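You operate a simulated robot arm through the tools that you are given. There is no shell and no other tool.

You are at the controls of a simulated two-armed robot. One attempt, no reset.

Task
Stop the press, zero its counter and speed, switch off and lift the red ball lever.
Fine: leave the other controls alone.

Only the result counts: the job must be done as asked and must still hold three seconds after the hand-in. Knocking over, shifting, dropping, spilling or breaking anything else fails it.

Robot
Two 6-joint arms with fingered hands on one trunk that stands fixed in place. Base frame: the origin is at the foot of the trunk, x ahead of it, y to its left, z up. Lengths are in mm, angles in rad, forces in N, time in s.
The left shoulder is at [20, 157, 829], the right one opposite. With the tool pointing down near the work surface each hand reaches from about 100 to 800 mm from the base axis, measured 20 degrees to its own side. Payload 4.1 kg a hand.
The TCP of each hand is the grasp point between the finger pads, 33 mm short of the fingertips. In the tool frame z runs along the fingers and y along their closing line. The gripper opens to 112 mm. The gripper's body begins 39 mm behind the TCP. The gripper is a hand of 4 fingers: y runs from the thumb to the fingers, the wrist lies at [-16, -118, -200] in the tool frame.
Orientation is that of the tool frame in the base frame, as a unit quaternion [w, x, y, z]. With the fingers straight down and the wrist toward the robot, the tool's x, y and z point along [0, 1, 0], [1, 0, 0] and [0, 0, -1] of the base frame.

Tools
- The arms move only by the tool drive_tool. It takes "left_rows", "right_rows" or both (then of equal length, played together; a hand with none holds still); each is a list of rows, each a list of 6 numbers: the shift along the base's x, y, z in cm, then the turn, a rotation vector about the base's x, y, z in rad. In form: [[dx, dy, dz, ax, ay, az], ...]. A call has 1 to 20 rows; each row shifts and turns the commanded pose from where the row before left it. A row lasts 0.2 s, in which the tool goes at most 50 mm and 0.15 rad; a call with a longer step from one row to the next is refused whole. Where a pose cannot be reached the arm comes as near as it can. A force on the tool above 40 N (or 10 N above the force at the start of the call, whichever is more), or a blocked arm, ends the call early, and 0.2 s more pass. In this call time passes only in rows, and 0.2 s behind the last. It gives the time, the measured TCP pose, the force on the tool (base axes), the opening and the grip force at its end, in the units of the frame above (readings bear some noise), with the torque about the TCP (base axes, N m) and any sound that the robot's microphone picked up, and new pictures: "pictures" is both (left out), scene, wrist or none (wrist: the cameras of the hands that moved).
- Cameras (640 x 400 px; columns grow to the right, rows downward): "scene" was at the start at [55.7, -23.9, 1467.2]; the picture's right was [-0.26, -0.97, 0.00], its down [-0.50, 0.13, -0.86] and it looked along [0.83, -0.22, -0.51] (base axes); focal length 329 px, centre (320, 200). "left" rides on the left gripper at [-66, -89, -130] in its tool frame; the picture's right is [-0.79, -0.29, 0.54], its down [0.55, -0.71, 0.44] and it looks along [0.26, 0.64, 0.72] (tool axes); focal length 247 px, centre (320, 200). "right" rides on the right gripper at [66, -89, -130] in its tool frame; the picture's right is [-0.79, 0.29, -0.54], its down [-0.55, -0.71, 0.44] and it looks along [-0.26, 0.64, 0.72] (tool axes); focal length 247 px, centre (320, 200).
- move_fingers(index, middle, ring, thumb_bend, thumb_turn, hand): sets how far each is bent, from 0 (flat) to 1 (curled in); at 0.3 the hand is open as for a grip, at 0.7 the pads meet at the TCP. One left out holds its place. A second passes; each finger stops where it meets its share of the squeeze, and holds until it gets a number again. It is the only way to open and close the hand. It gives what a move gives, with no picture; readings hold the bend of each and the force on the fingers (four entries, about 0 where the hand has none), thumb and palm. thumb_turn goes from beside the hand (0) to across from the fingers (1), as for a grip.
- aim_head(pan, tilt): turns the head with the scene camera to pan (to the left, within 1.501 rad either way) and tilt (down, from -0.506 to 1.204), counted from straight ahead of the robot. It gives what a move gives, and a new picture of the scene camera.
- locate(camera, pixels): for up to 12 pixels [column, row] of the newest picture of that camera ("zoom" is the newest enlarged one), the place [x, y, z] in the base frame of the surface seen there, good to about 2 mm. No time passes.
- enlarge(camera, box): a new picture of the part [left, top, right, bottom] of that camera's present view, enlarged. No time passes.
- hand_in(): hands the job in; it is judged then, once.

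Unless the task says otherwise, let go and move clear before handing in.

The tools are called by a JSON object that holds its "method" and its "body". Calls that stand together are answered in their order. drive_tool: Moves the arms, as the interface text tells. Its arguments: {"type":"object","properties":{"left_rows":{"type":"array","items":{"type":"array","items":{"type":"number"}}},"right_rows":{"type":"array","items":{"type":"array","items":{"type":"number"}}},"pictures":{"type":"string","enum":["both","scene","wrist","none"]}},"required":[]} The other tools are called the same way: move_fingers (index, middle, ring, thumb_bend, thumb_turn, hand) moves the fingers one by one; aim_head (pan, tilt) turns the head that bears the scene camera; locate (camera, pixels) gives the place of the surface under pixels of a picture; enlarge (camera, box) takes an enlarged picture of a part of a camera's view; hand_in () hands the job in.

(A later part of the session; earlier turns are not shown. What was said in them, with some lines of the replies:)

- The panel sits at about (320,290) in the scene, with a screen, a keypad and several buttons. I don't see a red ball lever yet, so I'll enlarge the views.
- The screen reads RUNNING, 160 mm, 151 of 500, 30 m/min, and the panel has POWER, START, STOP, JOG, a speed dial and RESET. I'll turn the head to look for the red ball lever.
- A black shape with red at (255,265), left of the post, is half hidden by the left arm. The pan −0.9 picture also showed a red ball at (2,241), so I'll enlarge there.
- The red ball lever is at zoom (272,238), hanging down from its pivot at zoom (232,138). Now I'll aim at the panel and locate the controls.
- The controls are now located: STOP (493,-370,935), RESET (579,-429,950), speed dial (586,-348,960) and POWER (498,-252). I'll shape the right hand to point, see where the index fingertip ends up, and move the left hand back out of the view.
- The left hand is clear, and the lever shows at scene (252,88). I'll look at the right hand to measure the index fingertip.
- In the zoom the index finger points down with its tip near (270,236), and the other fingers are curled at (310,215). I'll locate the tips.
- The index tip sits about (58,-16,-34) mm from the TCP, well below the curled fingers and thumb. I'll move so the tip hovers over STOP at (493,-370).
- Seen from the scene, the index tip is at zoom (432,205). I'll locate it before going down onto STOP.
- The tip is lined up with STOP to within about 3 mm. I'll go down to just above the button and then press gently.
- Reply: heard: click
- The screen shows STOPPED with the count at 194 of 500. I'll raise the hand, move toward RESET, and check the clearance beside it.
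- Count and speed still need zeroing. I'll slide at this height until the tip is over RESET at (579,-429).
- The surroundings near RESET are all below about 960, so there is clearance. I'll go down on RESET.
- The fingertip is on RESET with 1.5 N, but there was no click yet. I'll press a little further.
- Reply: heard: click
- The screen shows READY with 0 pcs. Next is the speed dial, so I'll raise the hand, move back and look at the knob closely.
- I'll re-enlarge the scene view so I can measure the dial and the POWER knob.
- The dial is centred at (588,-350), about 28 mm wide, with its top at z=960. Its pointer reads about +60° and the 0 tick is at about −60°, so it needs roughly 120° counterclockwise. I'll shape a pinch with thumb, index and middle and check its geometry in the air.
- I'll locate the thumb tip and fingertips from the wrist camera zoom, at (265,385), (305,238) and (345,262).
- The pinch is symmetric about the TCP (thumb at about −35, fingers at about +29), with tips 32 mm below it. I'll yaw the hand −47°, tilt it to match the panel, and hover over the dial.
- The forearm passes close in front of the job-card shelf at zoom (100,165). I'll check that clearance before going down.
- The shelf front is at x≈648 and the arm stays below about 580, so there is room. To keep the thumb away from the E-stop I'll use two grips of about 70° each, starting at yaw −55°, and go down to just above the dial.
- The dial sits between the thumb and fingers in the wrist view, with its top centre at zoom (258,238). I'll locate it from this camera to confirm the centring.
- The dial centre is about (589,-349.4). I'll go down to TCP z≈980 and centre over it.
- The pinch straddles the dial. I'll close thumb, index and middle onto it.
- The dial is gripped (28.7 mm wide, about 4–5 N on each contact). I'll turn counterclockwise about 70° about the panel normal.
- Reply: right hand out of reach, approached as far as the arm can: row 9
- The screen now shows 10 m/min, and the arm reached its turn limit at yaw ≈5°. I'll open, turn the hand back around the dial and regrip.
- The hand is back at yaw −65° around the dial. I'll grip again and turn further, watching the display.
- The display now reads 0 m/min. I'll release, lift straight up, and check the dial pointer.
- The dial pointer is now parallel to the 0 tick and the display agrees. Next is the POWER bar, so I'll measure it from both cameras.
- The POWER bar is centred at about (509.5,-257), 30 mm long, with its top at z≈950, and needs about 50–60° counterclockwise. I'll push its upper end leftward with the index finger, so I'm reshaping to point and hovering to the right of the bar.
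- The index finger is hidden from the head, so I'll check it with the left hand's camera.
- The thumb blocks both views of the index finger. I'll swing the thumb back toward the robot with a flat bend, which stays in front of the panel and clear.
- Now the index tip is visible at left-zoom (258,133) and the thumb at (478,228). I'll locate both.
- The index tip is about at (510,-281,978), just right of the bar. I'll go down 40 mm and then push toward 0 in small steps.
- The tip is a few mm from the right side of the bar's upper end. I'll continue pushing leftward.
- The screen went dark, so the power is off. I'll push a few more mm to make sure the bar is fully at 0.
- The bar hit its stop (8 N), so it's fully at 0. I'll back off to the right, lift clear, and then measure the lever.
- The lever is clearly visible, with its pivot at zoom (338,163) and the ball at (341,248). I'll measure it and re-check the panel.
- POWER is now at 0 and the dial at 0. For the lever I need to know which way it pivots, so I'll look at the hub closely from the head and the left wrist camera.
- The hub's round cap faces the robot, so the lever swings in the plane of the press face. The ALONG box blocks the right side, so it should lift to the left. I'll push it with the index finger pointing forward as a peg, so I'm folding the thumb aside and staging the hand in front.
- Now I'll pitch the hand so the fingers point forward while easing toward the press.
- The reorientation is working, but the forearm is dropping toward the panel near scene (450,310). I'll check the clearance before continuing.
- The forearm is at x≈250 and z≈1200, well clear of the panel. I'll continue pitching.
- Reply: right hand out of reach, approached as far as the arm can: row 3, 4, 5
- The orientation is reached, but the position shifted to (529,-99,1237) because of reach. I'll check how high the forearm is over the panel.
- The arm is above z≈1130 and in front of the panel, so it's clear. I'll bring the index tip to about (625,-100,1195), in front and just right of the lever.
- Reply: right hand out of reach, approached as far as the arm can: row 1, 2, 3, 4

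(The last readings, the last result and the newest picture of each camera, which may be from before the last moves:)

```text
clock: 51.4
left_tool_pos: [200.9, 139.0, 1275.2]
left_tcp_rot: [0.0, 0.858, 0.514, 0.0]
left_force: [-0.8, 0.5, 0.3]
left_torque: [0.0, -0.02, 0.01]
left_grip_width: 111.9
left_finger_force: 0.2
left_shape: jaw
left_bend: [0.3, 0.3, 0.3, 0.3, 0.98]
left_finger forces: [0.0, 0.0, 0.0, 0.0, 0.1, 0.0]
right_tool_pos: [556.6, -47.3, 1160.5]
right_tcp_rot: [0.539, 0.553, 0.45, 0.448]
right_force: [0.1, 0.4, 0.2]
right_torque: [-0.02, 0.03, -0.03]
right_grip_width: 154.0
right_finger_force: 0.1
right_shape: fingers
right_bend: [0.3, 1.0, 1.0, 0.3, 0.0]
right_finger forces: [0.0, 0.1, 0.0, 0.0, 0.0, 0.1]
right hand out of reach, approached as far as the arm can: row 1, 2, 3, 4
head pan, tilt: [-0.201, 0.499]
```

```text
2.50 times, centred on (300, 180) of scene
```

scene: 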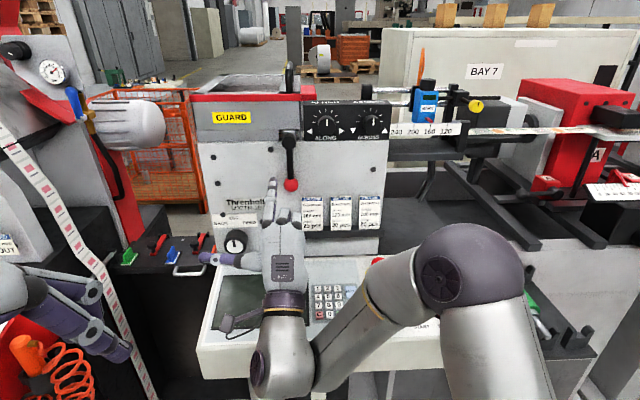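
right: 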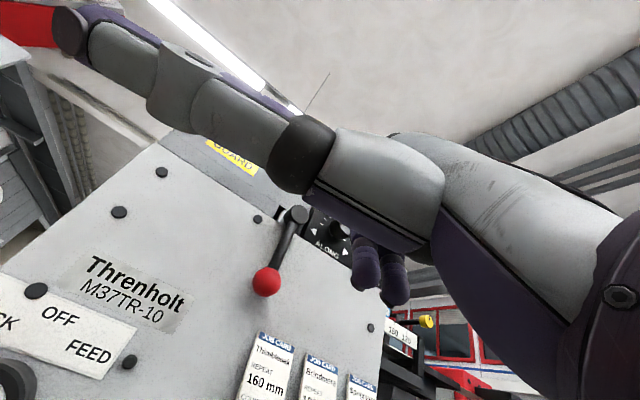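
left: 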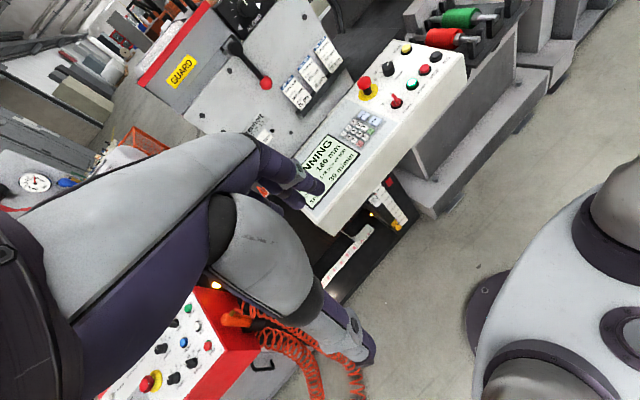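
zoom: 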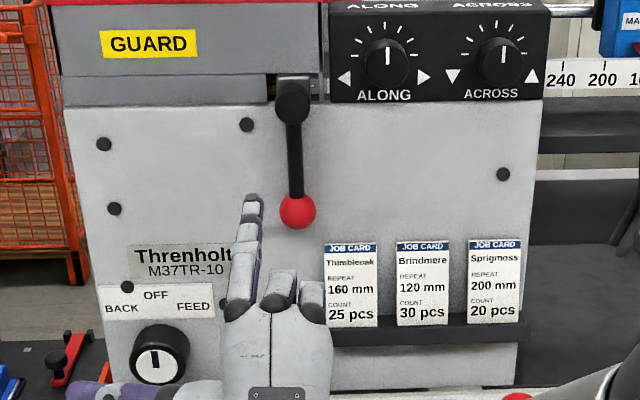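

With the hand level, the arm can't get far enough right. The lever pose was reachable when the finger pointed about 30° below horizontal, and that works just as well as a peg. I'll pitch down about 0.5 rad and shift right.

{"method": "drive_tool", "body": {"right_rows": [[-0.4, -1.5, 0.4, 0.02, 0.098, 0], [-0.4, -2, 0.4, 0.02, 0.098, 0], [0, -2, 0.4, 0.02, 0.098, 0], [0, -2, 0.4, 0.02, 0.098, 0], [0, -2, 0.4, 0.02, 0.098, 0]]}}

{"method": "enlarge", "body": {"camera": "left", "box": [200, 0, 440, 150]}}

{"method": "enlarge", "body": {"camera": "scene", "box": [200, 100, 400, 260]}}

```text
clock: 52.6
left_tool_pos: [202.8, 139.1, 1273.0]
left_tcp_rot: [-0.001, 0.858, 0.514, 0.001]
left_force: [0.5, -0.4, 0.1]
left_torque: [-0.01, 0.05, 0.0]
left_grip_width: 111.8
left_finger_force: 0.0
left_shape: jaw
left_bend: [0.3, 0.3, 0.3, 0.3, 0.98]
left_finger forces: [0.0, 0.0, 0.0, 0.0, 0.1, 0.0]
right_tool_pos: [548.8, -140.5, 1179.9]
right_tcp_rot: [0.388, 0.667, 0.547, 0.326]
right_force: [0.4, -0.1, -1.0]
right_torque: [-0.04, 0.0, -0.03]
right_grip_width: 153.9
right_finger_force: 0.0
right_shape: fingers
right_bend: [0.3, 1.0, 1.0, 0.3, 0.0]
right_finger forces: [0.0, 0.1, 0.1, 0.1, 0.0, 0.0]
head pan, tilt: [-0.201, 0.499]
```

scene: 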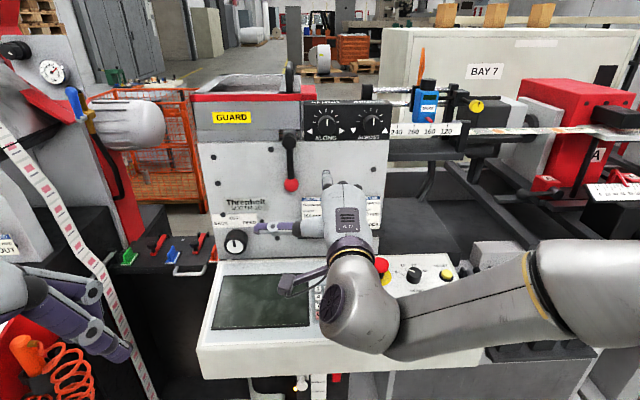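
right: 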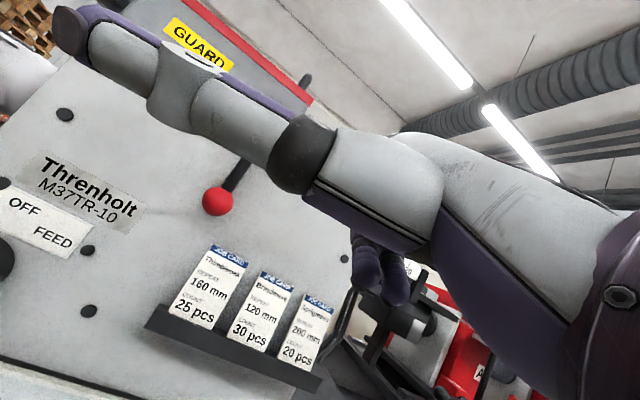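

```text
2.67 times, centred on (320, 75) of left
```

zoom: 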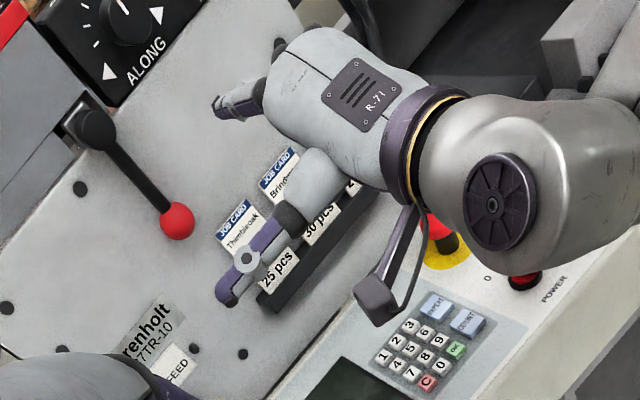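

```text
2.50 times, centred on (300, 180) of scene
```

zoom: 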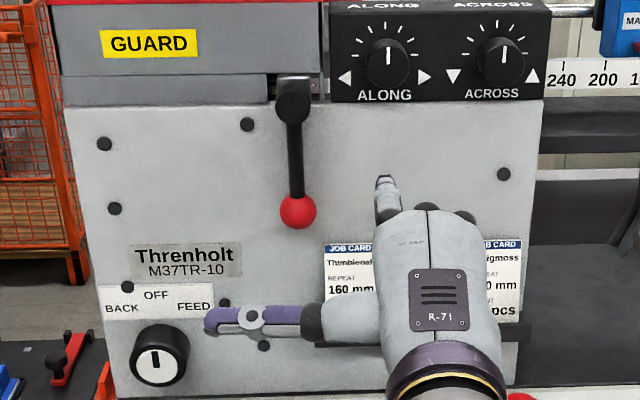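

This pose is reached exactly. I'll locate the index tip at scene zoom (385,180) and the lever again.

{"method": "enlarge", "body": {"camera": "scene", "box": [270, 110, 350, 210]}}

{"method": "locate", "body": {"camera": "zoom", "pixels": [[335, 240], [335, 255], [335, 285], [135, 297], [130, 200], [128, 250], [128, 130], [395, 300], [330, 265]]}}

```text
4.00 times, centred on (310, 160) of scene
```

zoom: 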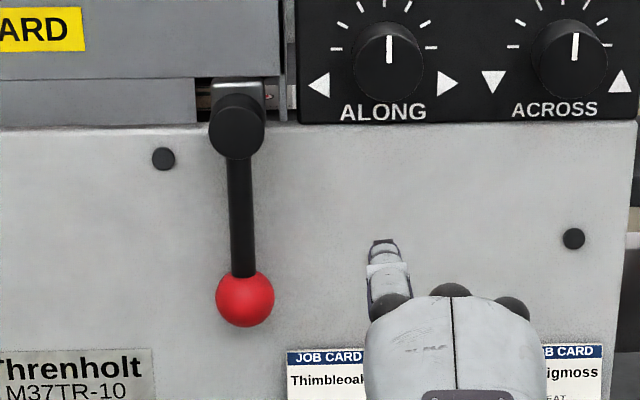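

```text
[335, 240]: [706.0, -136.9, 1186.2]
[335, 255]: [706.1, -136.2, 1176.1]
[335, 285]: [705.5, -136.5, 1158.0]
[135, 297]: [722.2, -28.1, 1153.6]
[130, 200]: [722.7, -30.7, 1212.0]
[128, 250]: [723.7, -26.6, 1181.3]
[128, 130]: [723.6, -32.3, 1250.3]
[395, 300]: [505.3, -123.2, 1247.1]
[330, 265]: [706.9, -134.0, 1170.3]
```

I'll read the pixels from this new zoom: index tip (383,243), lever rod (240,220), ball (244,297).

{"method": "locate", "body": {"camera": "zoom", "pixels": [[383, 243], [383, 252], [385, 270], [244, 297], [241, 200], [242, 250], [238, 130], [230, 220], [253, 240], [385, 60], [320, 100]]}}

```text
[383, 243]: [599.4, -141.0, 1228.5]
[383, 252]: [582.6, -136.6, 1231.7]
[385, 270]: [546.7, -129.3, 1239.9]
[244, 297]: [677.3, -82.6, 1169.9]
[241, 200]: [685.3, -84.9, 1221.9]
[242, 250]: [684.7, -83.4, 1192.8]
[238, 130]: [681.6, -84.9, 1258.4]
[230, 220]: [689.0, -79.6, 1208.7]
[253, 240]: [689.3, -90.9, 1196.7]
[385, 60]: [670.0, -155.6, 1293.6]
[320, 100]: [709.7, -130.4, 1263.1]
```

The tip is at about (607,-140,1218) as predicted. The rod is at (691,-84) with radius 6, and the press face is at x≈713. I'll bring the tip in to the right of the rod.

{"method": "drive_tool", "body": {"right_rows": [[2.0, 0.75, -0.7, 0, 0, 0], [2.0, 0.75, -0.7, 0, 0, 0], [2.0, 0.75, -0.7, 0, 0, 0], [1.8, 0.75, -0.7, 0, 0, 0]]}}

{"method": "enlarge", "body": {"camera": "left", "box": [200, 0, 360, 100]}}

{"method": "enlarge", "body": {"camera": "scene", "box": [230, 110, 390, 210]}}

```text
clock: 53.6
left_tool_pos: [201.0, 139.0, 1274.5]
left_tcp_rot: [0.0, 0.858, 0.514, 0.0]
left_force: [-1.0, 0.2, -0.3]
left_torque: [0.01, -0.02, 0.05]
left_grip_width: 111.7
left_finger_force: 0.1
left_shape: jaw
left_bend: [0.3, 0.3, 0.3, 0.3, 0.98]
left_finger forces: [0.0, 0.1, 0.0, 0.1, 0.0, 0.0]
right_tool_pos: [624.1, -112.2, 1151.6]
right_tcp_rot: [0.388, 0.667, 0.546, 0.326]
right_force: [-0.2, 0.3, -0.5]
right_torque: [0.05, 0.0, -0.02]
right_grip_width: 153.9
right_finger_force: 0.1
right_shape: fingers
right_bend: [0.3, 1.0, 1.0, 0.3, 0.0]
right_finger forces: [0.0, 0.0, 0.0, 0.0, 0.0, 0.1]
head pan, tilt: [-0.201, 0.499]
```

scene: 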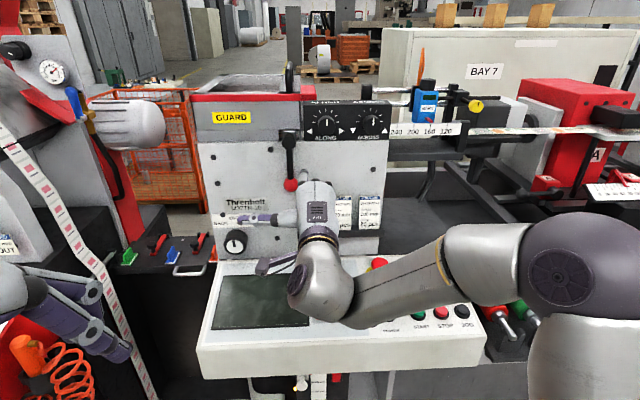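
right: 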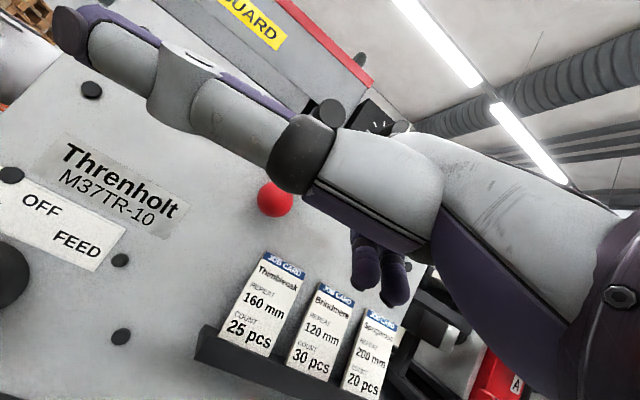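

```text
4.00 times, centred on (280, 50) of left
```

zoom: 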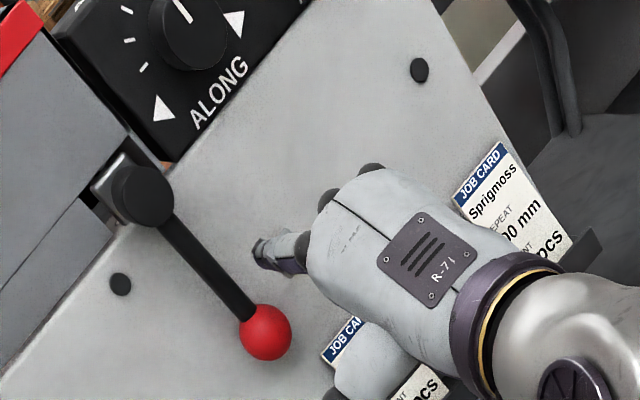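

```text
4.00 times, centred on (310, 160) of scene
```

zoom: 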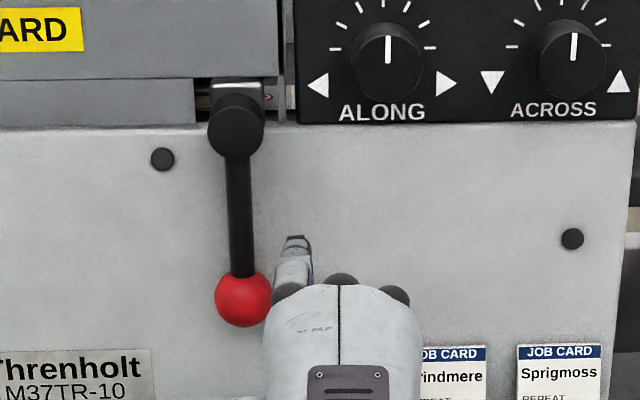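

The tip is in front and right of the rod at scene zoom (295,240). I'll move forward 20 mm into the rod's plane, then nudge left to test how the lever moves.

{"method": "drive_tool", "body": {"right_rows": [[1.0, 0, 0, 0, 0, 0], [1.0, 0, 0, 0, 0, 0], [0.03, 0.3, 0, 0, 0, 0], [0.05, 0.3, 0, 0, 0, 0], [0.05, 0.3, 0, 0, 0, 0], [0.05, 0.3, 0, 0, 0, 0], [0.05, 0.3, 0, 0, 0, 0]]}}

{"method": "enlarge", "body": {"camera": "left", "box": [200, 0, 360, 100]}}

{"method": "enlarge", "body": {"camera": "scene", "box": [230, 110, 390, 210]}}

```text
clock: 55.2
left_tool_pos: [202.4, 138.5, 1272.8]
left_tcp_rot: [0.0, 0.858, 0.514, 0.0]
left_force: [-0.6, 0.0, 0.5]
left_torque: [-0.02, 0.03, 0.02]
left_grip_width: 112.0
left_finger_force: 0.1
left_shape: jaw
left_bend: [0.3, 0.3, 0.3, 0.3, 0.98]
left_finger forces: [0.1, 0.0, 0.1, 0.0, 0.0, 0.0]
right_tool_pos: [647.8, -99.1, 1151.1]
right_tcp_rot: [0.389, 0.667, 0.545, 0.327]
right_force: [-1.2, -4.3, -0.1]
right_torque: [0.2, -0.02, -0.19]
right_grip_width: 153.9
right_finger_force: 2.3
right_shape: fingers
right_bend: [0.3, 1.0, 1.0, 0.3, 0.0]
right_finger forces: [4.8, 0.0, 0.0, 0.0, 0.0, 0.1]
head pan, tilt: [-0.201, 0.499]
```

scene: 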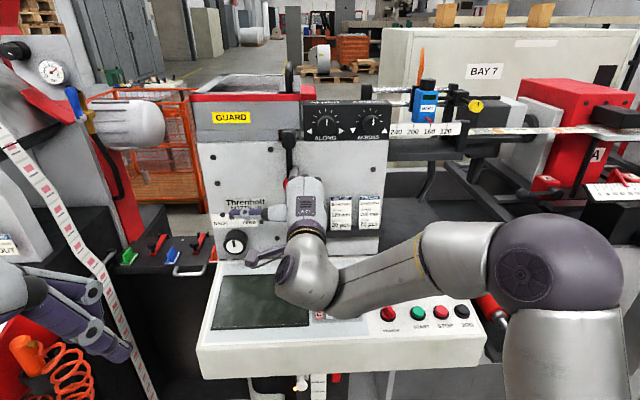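
right: 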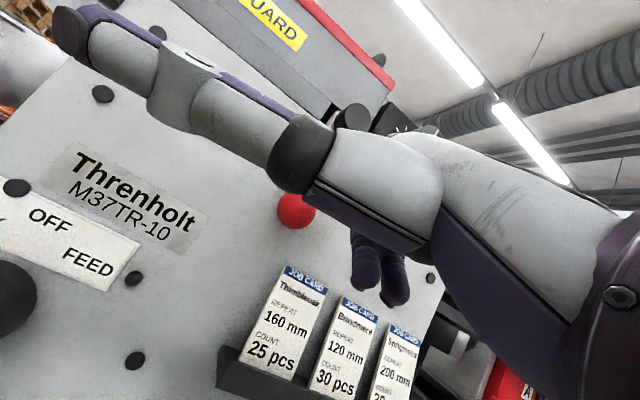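

```text
4.00 times, centred on (280, 50) of left
```

zoom: 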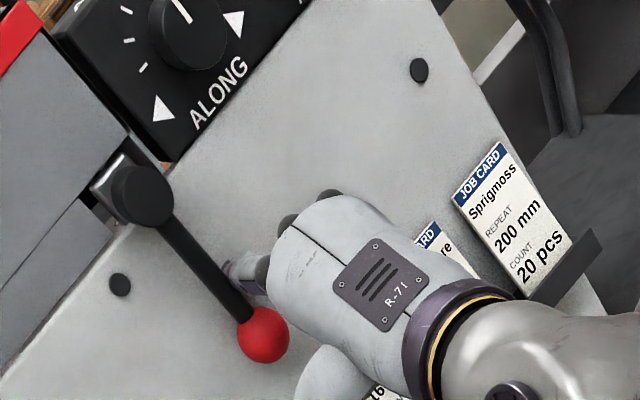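

```text
4.00 times, centred on (310, 160) of scene
```

zoom: 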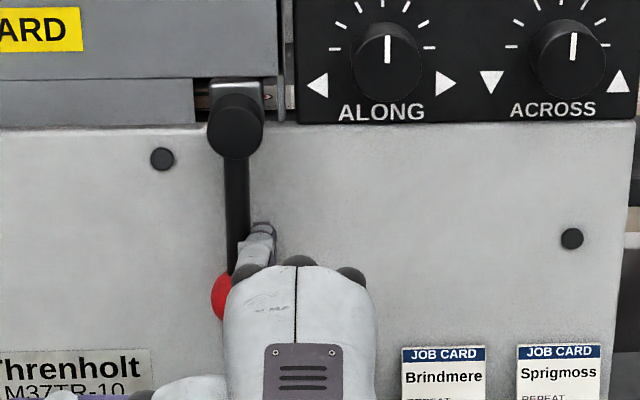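

There is contact at 4.3 N, and the ball's left edge moved from 215 to about 211 px. I'll push left a bit more and watch the force and movement.

{"method": "drive_tool", "body": {"right_rows": [[0.05, 0.3, 0, 0, 0, 0], [0.05, 0.3, 0, 0, 0, 0], [0.05, 0.3, 0, 0, 0, 0]]}}

{"method": "enlarge", "body": {"camera": "scene", "box": [230, 110, 390, 210]}}

{"method": "enlarge", "body": {"camera": "left", "box": [200, 0, 360, 100]}}

```text
clock: 56.0
left_tool_pos: [201.2, 138.2, 1273.3]
left_tcp_rot: [0.0, 0.858, 0.513, 0.001]
left_force: [1.1, -0.4, -0.3]
left_torque: [0.02, -0.04, -0.04]
left_grip_width: 111.5
left_finger_force: 0.1
left_shape: jaw
left_bend: [0.3, 0.3, 0.3, 0.3, 0.98]
left_finger forces: [0.0, 0.1, 0.0, 0.1, 0.0, 0.0]
right_tool_pos: [650.1, -87.9, 1149.8]
right_tcp_rot: [0.388, 0.666, 0.547, 0.328]
right_force: [-2.5, -7.0, 0.6]
right_torque: [0.32, -0.16, -0.25]
right_grip_width: 154.2
right_finger_force: 3.3
right_shape: fingers
right_bend: [0.3, 1.0, 1.0, 0.3, 0.0]
right_finger forces: [6.5, 0.0, 0.0, 0.0, 0.0, 0.0]
head pan, tilt: [-0.201, 0.499]
```

scene: 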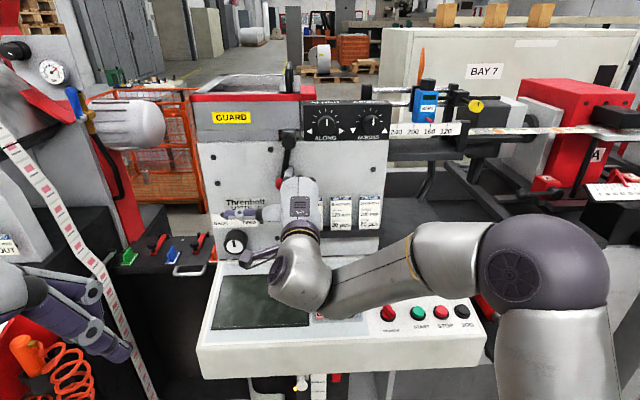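
right: 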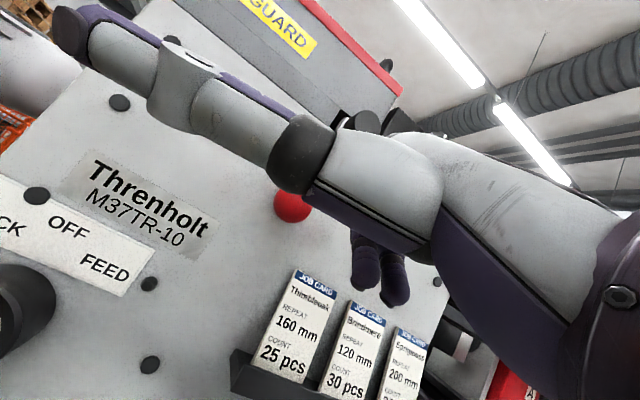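

```text
4.00 times, centred on (310, 160) of scene
```

zoom: 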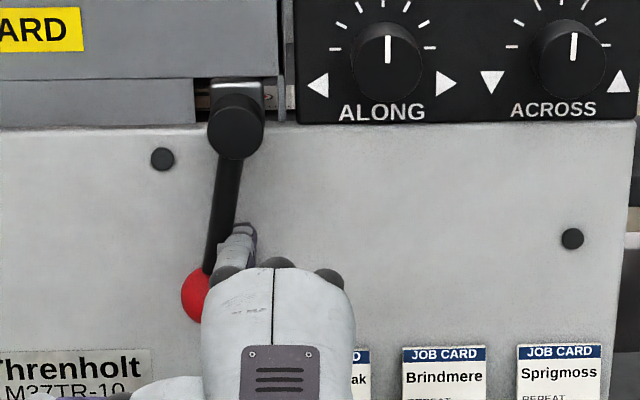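

```text
4.00 times, centred on (280, 50) of left
```

zoom: 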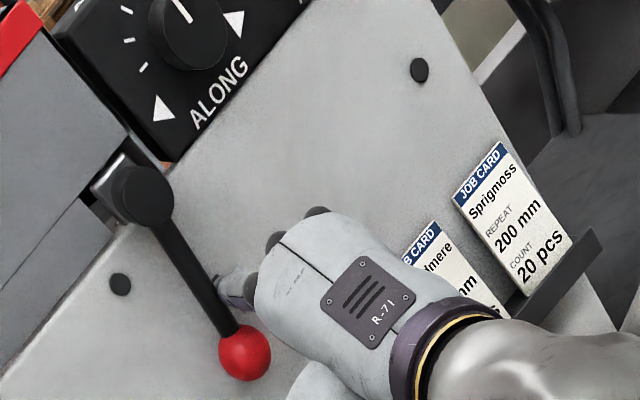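

The lever swings left about its hub as expected, at about 7 N. I'll follow the arc, moving left and then up, to about 60°.

{"method": "drive_tool", "body": {"right_rows": [[0.05, 0.59, 0.05, 0, 0, 0], [0.05, 0.59, 0.05, 0, 0, 0], [0.08, 0.59, 0.1, 0, 0, 0], [0.1, 0.63, 0.3, 0, 0, 0], [0.1, 0.63, 0.4, 0, 0, 0], [0.1, 0.63, 0.4, 0, 0, 0]]}}

{"method": "enlarge", "body": {"camera": "scene", "box": [230, 110, 390, 210]}}

{"method": "enlarge", "body": {"camera": "left", "box": [200, 0, 360, 100]}}

```text
clock: 57.4
left_tool_pos: [201.8, 139.3, 1274.4]
left_tcp_rot: [0.0, 0.858, 0.514, 0.001]
left_force: [-1.1, -0.1, 0.6]
left_torque: [0.02, 0.03, -0.01]
left_grip_width: 111.7
left_finger_force: 0.0
left_shape: jaw
left_bend: [0.3, 0.3, 0.3, 0.3, 0.98]
left_finger forces: [0.0, 0.1, 0.1, 0.1, 0.1, 0.1]
right_tool_pos: [654.7, -51.2, 1163.0]
right_tcp_rot: [0.387, 0.666, 0.547, 0.327]
right_force: [-0.7, -1.1, -1.3]
right_torque: [0.07, -0.02, -0.07]
right_grip_width: 153.3
right_finger_force: 0.5
right_shape: fingers
right_bend: [0.31, 1.0, 1.0, 0.3, 0.0]
right_finger forces: [1.6, 0.0, 0.0, 0.0, 0.0, 0.0]
head pan, tilt: [-0.201, 0.499]
```

scene: 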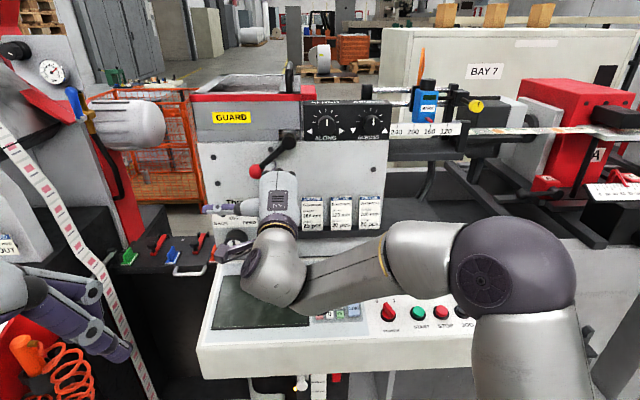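
right: 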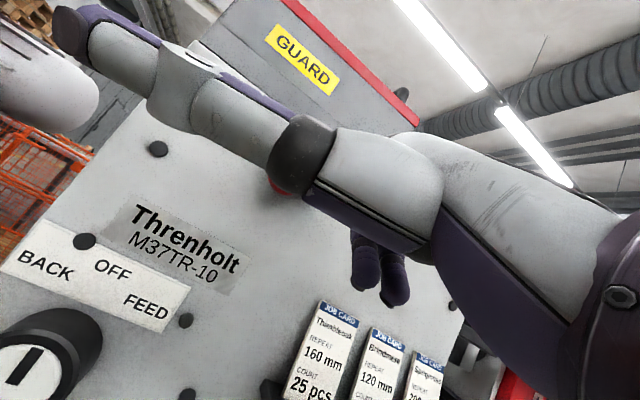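

```text
4.00 times, centred on (310, 160) of scene
```

zoom: 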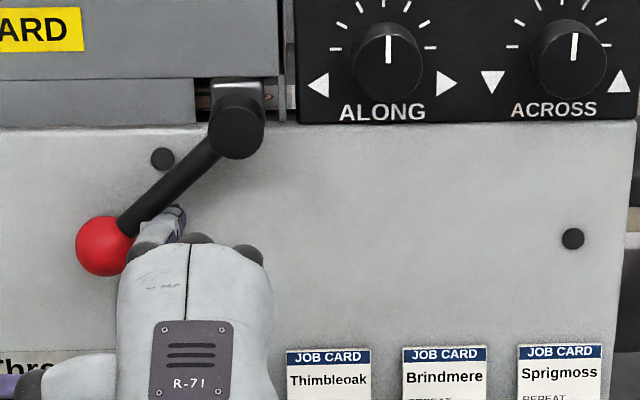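

```text
4.00 times, centred on (280, 50) of left
```

zoom: 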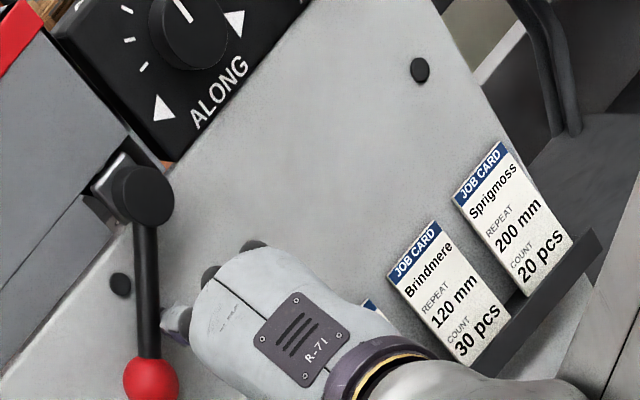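

The lever is at about 48° with low force. I'll continue along the arc toward horizontal.

{"method": "drive_tool", "body": {"right_rows": [[0.1, 0.64, 0.42, 0, 0, 0], [0.1, 0.64, 0.42, 0, 0, 0], [0.06, 0.38, 0.56, 0, 0, 0], [0.06, 0.38, 0.56, 0, 0, 0], [0.06, 0.38, 0.56, 0, 0, 0]]}}

{"method": "enlarge", "body": {"camera": "scene", "box": [190, 100, 350, 200]}}

{"method": "enlarge", "body": {"camera": "left", "box": [180, 0, 340, 100]}}

```text
clock: 58.6
left_tool_pos: [201.4, 138.2, 1273.1]
left_tcp_rot: [0.0, 0.858, 0.513, 0.0]
left_force: [0.2, -0.5, -0.6]
left_torque: [0.02, -0.04, -0.03]
left_grip_width: 111.9
left_finger_force: 0.1
left_shape: jaw
left_bend: [0.3, 0.3, 0.3, 0.3, 0.98]
left_finger forces: [0.1, 0.0, 0.0, 0.0, 0.0, 0.0]
right_tool_pos: [658.2, -26.8, 1186.9]
right_tcp_rot: [0.388, 0.667, 0.547, 0.326]
right_force: [-8.2, -6.7, -9.5]
right_torque: [0.18, 0.01, -0.23]
right_grip_width: 150.2
right_finger_force: 6.2
right_shape: fingers
right_bend: [0.39, 1.0, 1.0, 0.3, 0.0]
right_finger forces: [13.1, 0.0, 0.1, 0.0, 0.0, 0.0]
head pan, tilt: [-0.201, 0.499]
```

scene: 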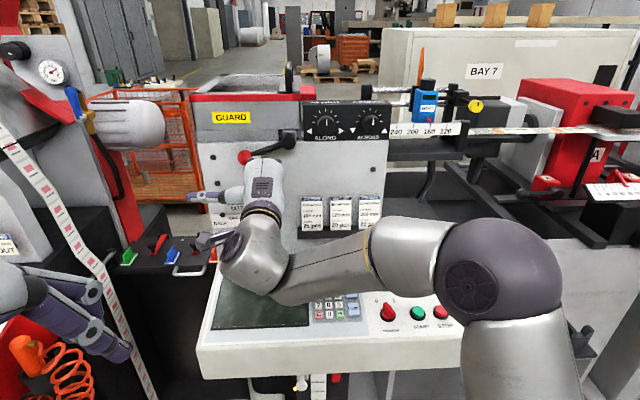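
right: 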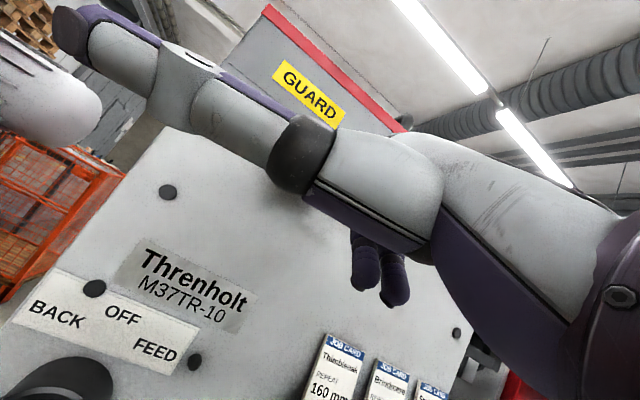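

```text
4.00 times, centred on (270, 150) of scene
```

zoom: 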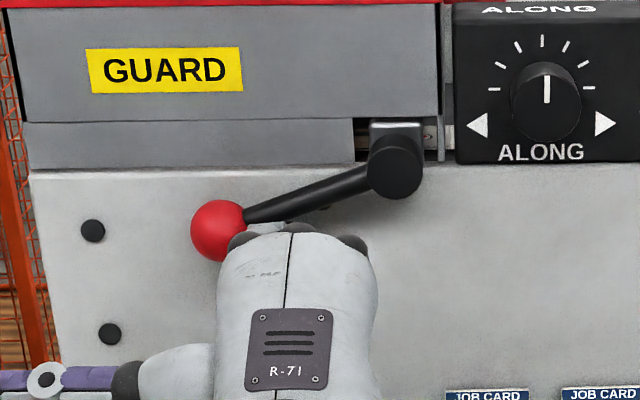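

```text
4.00 times, centred on (260, 50) of left
```

zoom: 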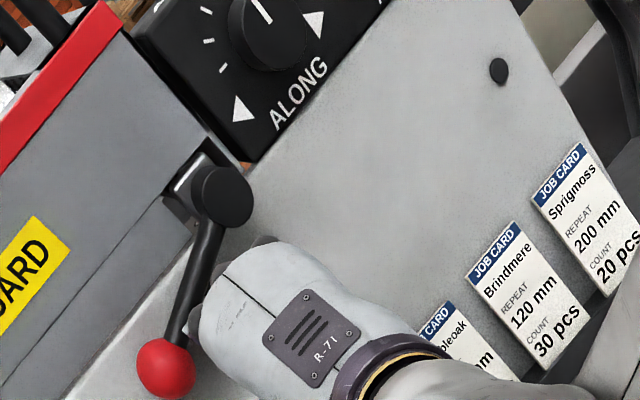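

The lever is at about 70°, the force jumped to about 14 N, and the index is being bent back. This may be its end stop, so I'll push up slightly more to see whether it still moves.

{"method": "drive_tool", "body": {"right_rows": [[0, 0, 0.3, 0, 0, 0], [0, 0, 0.3, 0, 0, 0]]}}

{"method": "enlarge", "body": {"camera": "scene", "box": [190, 100, 350, 200]}}

{"method": "enlarge", "body": {"camera": "left", "box": [180, 0, 340, 100]}}

```text
clock: 59.2
left_tool_pos: [201.6, 138.8, 1272.7]
left_tcp_rot: [0.0, 0.858, 0.513, -0.001]
left_force: [0.5, 0.2, -0.6]
left_torque: [-0.02, -0.01, 0.01]
left_grip_width: 111.9
left_finger_force: 0.1
left_shape: jaw
left_bend: [0.3, 0.3, 0.3, 0.3, 0.98]
left_finger forces: [0.0, 0.1, 0.0, 0.1, 0.0, 0.0]
right_tool_pos: [658.4, -26.7, 1194.8]
right_tcp_rot: [0.388, 0.666, 0.547, 0.326]
right_force: [-1.6, -3.7, -12.2]
right_torque: [0.13, 0.45, -0.13]
right_grip_width: 148.2
right_finger_force: 6.7
right_shape: fingers
right_bend: [0.45, 1.0, 1.0, 0.3, 0.0]
right_finger forces: [12.2, 0.0, 0.0, 0.0, 0.1, 0.0]
head pan, tilt: [-0.201, 0.499]
```

scene: 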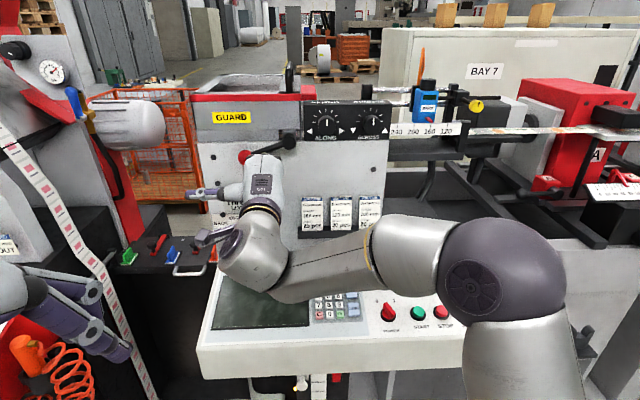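
right: 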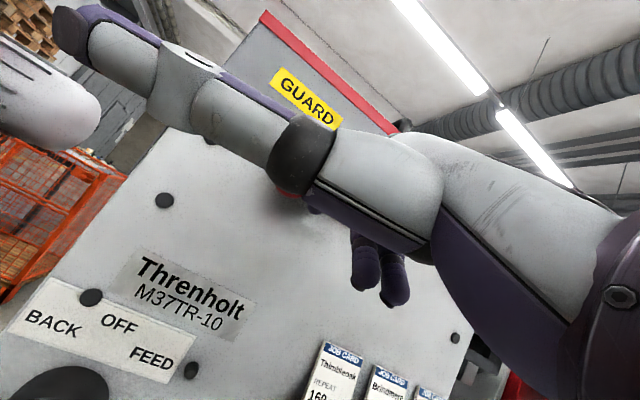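

```text
4.00 times, centred on (270, 150) of scene
```

zoom: 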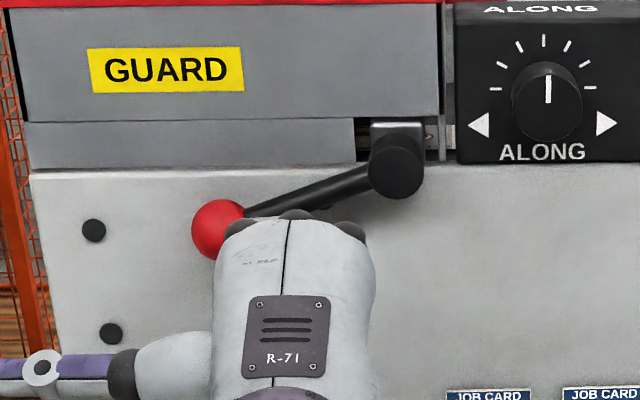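

```text
4.00 times, centred on (260, 50) of left
```

zoom: 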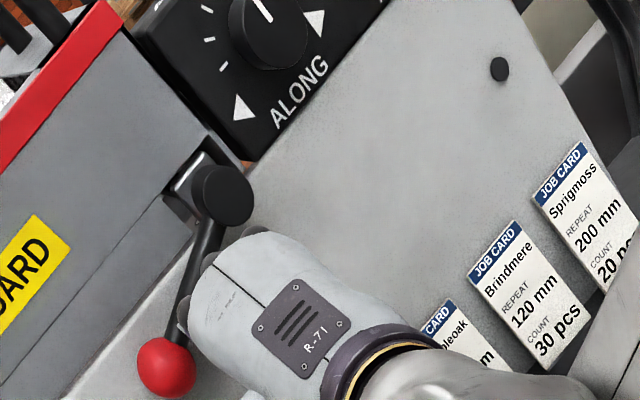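

The lever didn't move and only the finger yielded, so it's at its upper stop. I'll lower away from it and back off to see if it stays up.

{"method": "drive_tool", "body": {"right_rows": [[0, -0.2, -0.6, 0, 0, 0], [0, -0.4, -0.8, 0, 0, 0], [0, -0.4, -0.8, 0, 0, 0], [-1.5, -0.3, -0.3, 0, 0, 0], [-2.5, 0, 0, 0, 0, 0], [-3, 0, 0, 0, 0, 0]]}}

{"method": "enlarge", "body": {"camera": "scene", "box": [190, 90, 350, 190]}}

{"method": "enlarge", "body": {"camera": "left", "box": [180, 0, 340, 100]}}

```text
clock: 60.6
left_tool_pos: [202.3, 139.6, 1273.3]
left_tcp_rot: [0.001, 0.858, 0.513, 0.0]
left_force: [1.0, 0.0, -0.5]
left_torque: [0.03, 0.01, 0.03]
left_grip_width: 111.8
left_finger_force: 0.0
left_shape: jaw
left_bend: [0.3, 0.3, 0.3, 0.3, 0.98]
left_finger forces: [0.1, 0.1, 0.0, 0.0, 0.0, 0.0]
right_tool_pos: [588.4, -40.3, 1170.4]
right_tcp_rot: [0.387, 0.666, 0.547, 0.327]
right_force: [0.1, -0.4, 0.0]
right_torque: [0.0, -0.05, 0.0]
right_grip_width: 154.0
right_finger_force: 0.0
right_shape: fingers
right_bend: [0.3, 1.0, 1.0, 0.3, 0.0]
right_finger forces: [0.1, 0.0, 0.1, 0.0, 0.0, 0.1]
head pan, tilt: [-0.201, 0.499]
```

scene: 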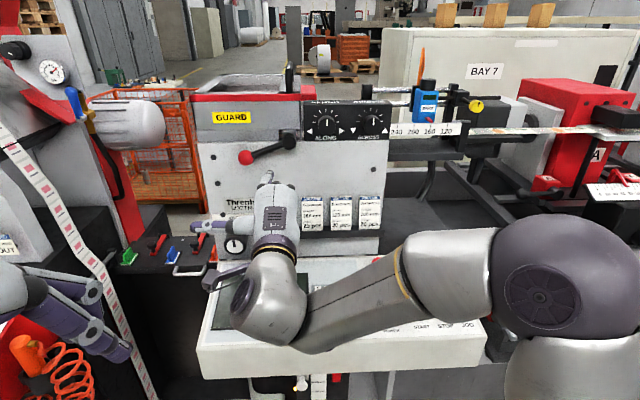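
right: 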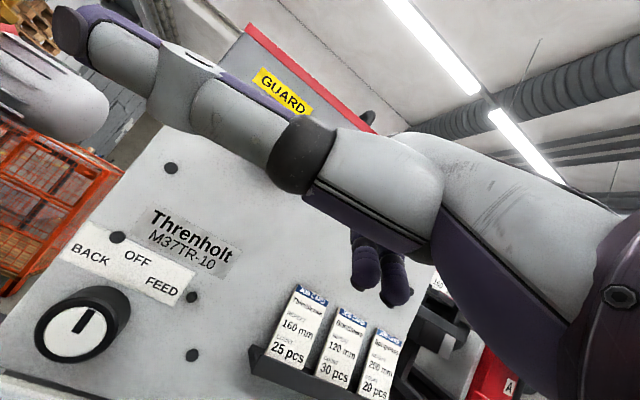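

```text
4.00 times, centred on (270, 140) of scene
```

zoom: 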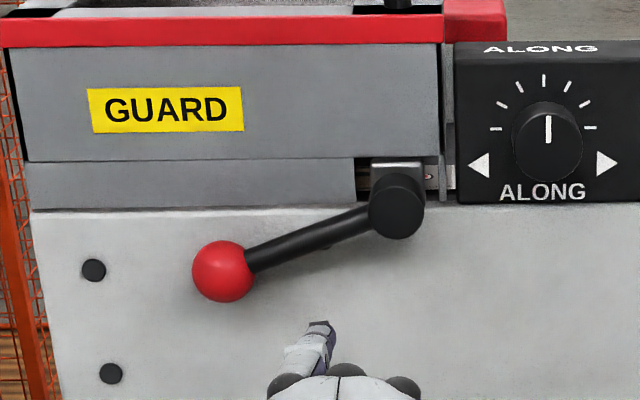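

```text
4.00 times, centred on (260, 50) of left
```

zoom: 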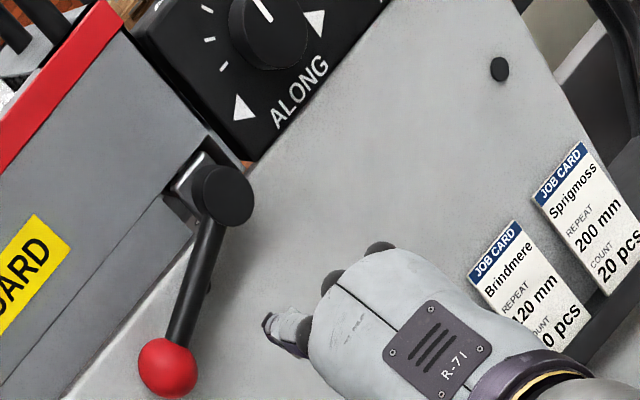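

The lever stays up at scene zoom, with the ball at (223,270). I'll measure its angle.

{"method": "enlarge", "body": {"camera": "scene", "box": [190, 90, 350, 190]}}

{"method": "locate", "body": {"camera": "zoom", "pixels": [[223, 272], [397, 207], [310, 240], [327, 246], [195, 272], [223, 300], [320, 330]]}}

```text
4.00 times, centred on (270, 140) of scene
```

zoom: 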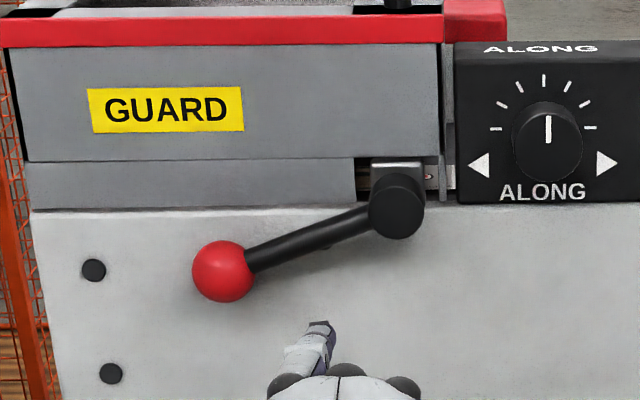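

```text
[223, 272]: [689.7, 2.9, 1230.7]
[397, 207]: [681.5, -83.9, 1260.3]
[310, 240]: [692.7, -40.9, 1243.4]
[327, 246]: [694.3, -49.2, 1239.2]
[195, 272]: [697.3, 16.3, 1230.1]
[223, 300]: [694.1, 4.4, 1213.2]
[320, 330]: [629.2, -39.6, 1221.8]
```

The lever is at about 69° (roughly 1.2 rad), which looks like its full range, and it holds. I'll retract the right hand and check the whole scene.

{"method": "drive_tool", "body": {"right_rows": [[-3, -2, 0, 0, 0, 0], [-3, -3, 1, 0, 0, 0], [-3, -3, 1, 0, 0, 0], [-2, -3, 1, 0.02, 0.098, 0], [-1, -3, 1, 0.02, 0.098, 0], [0, -3, 0, 0.02, 0.098, 0], [0, -3, 0, 0.02, 0.098, 0]]}}

{"method": "aim_head", "body": {"pan": -0.2, "tilt": 0.6}}

{"method": "enlarge", "body": {"camera": "scene", "box": [180, 60, 380, 200]}}

{"method": "enlarge", "body": {"camera": "left", "box": [200, 0, 520, 200]}}

```text
clock: 62.2
left_tool_pos: [201.2, 139.2, 1273.6]
left_tcp_rot: [-0.001, 0.858, 0.513, 0.0]
left_force: [0.3, 0.8, 0.2]
left_torque: [-0.03, 0.02, 0.03]
left_grip_width: 111.6
left_finger_force: 0.0
left_shape: jaw
left_bend: [0.3, 0.3, 0.3, 0.3, 0.98]
left_finger forces: [0.0, 0.0, 0.0, 0.1, 0.1, 0.0]
right_tool_pos: [467.6, -239.5, 1210.3]
right_tcp_rot: [0.247, 0.732, 0.598, 0.212]
right_force: [0.2, 0.5, 0.8]
right_torque: [-0.03, 0.02, 0.0]
right_grip_width: 154.1
right_finger_force: 0.2
right_shape: fingers
right_bend: [0.3, 1.0, 1.0, 0.3, 0.0]
right_finger forces: [0.0, 0.1, 0.0, 0.1, 0.1, 0.0]
head pan, tilt: [-0.201, 0.499]
```

scene: 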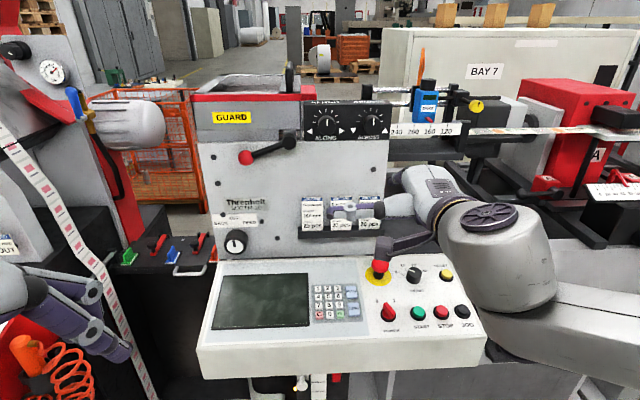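
right: 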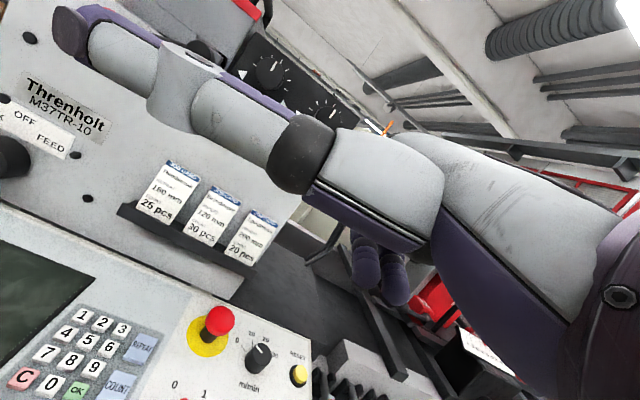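

```text
clock: 62.9
left_tool_pos: [201.4, 139.1, 1273.4]
left_tcp_rot: [-0.001, 0.858, 0.514, 0.0]
left_force: [-0.4, -1.0, -0.9]
left_torque: [0.01, -0.04, 0.0]
left_grip_width: 111.7
left_finger_force: 0.1
left_shape: jaw
left_bend: [0.3, 0.3, 0.3, 0.3, 0.98]
left_finger forces: [0.0, 0.0, 0.1, 0.0, 0.0, 0.0]
right_tool_pos: [468.0, -237.7, 1209.4]
right_tcp_rot: [0.248, 0.732, 0.598, 0.212]
right_force: [-0.2, 0.9, -0.2]
right_torque: [0.01, -0.01, 0.02]
right_grip_width: 153.7
right_finger_force: 0.0
right_shape: fingers
right_bend: [0.3, 1.0, 1.0, 0.3, 0.0]
right_finger forces: [0.0, 0.1, 0.0, 0.0, 0.0, 0.0]
head pan, tilt: [-0.201, 0.6]
```

scene: 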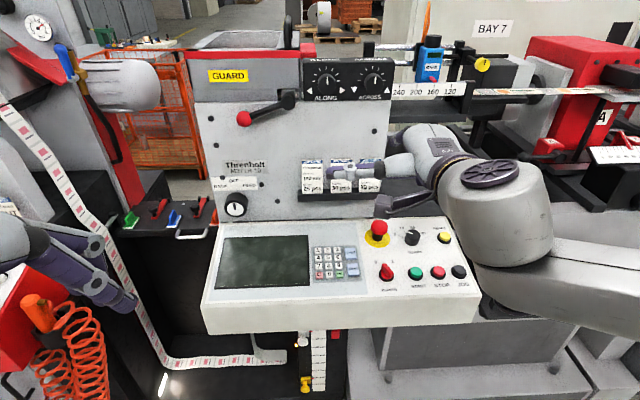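

```text
2.86 times, centred on (280, 130) of scene
```

zoom: 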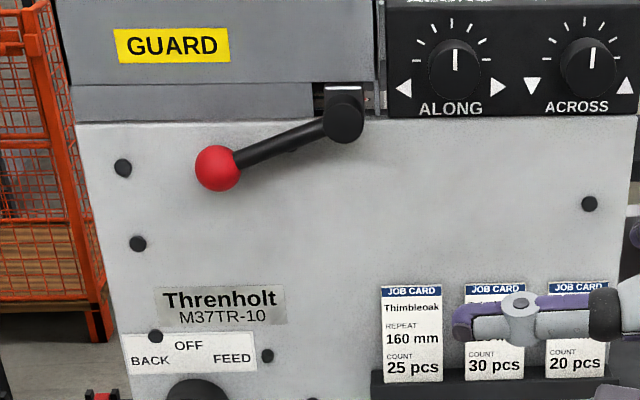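

```text
2.00 times, centred on (360, 100) of left
```

zoom: 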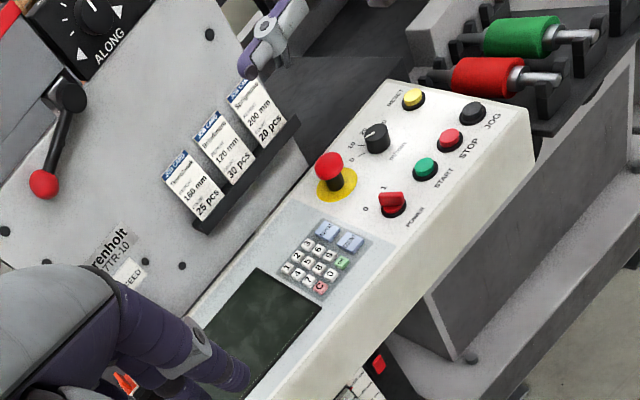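

The display is off, POWER is at 0, the speed dial is at 0, the counter was reset, the E-stop and other controls are untouched, and the lever holds in its raised position at (215,168). Both hands are clear, so I'm handing in.

{"method": "hand_in", "body": {}}

```text
The job is handed in.
```

I stopped the press, zeroed its counter and speed, switched it off, and raised the red ball lever. The job is handed in, but I haven't been told how it was judged.

- **Stop:** I pressed STOP and the screen changed from RUNNING to STOPPED.
- **Counter:** I pressed RESET and the screen showed READY with 0 pcs of 500. The 160 mm repeat setting stayed as it was.
- **Speed:** I turned the dial from 30 down to 0, and both the screen and the pointer showed 0.
- **Power:** I pushed the POWER switch to 0 until it hit its stop, and the screen went dark.
- **Lever:** I swung it up to the left until it would go no further, at about 69° from hanging straight down. It stayed there after I let go. I took that as its upper stop because pushing harder only bent the finger.

I didn't touch the emergency stop, START, JOG, the keypad or the ALONG and ACROSS knobs. Both hands were clear of the press when I handed in.
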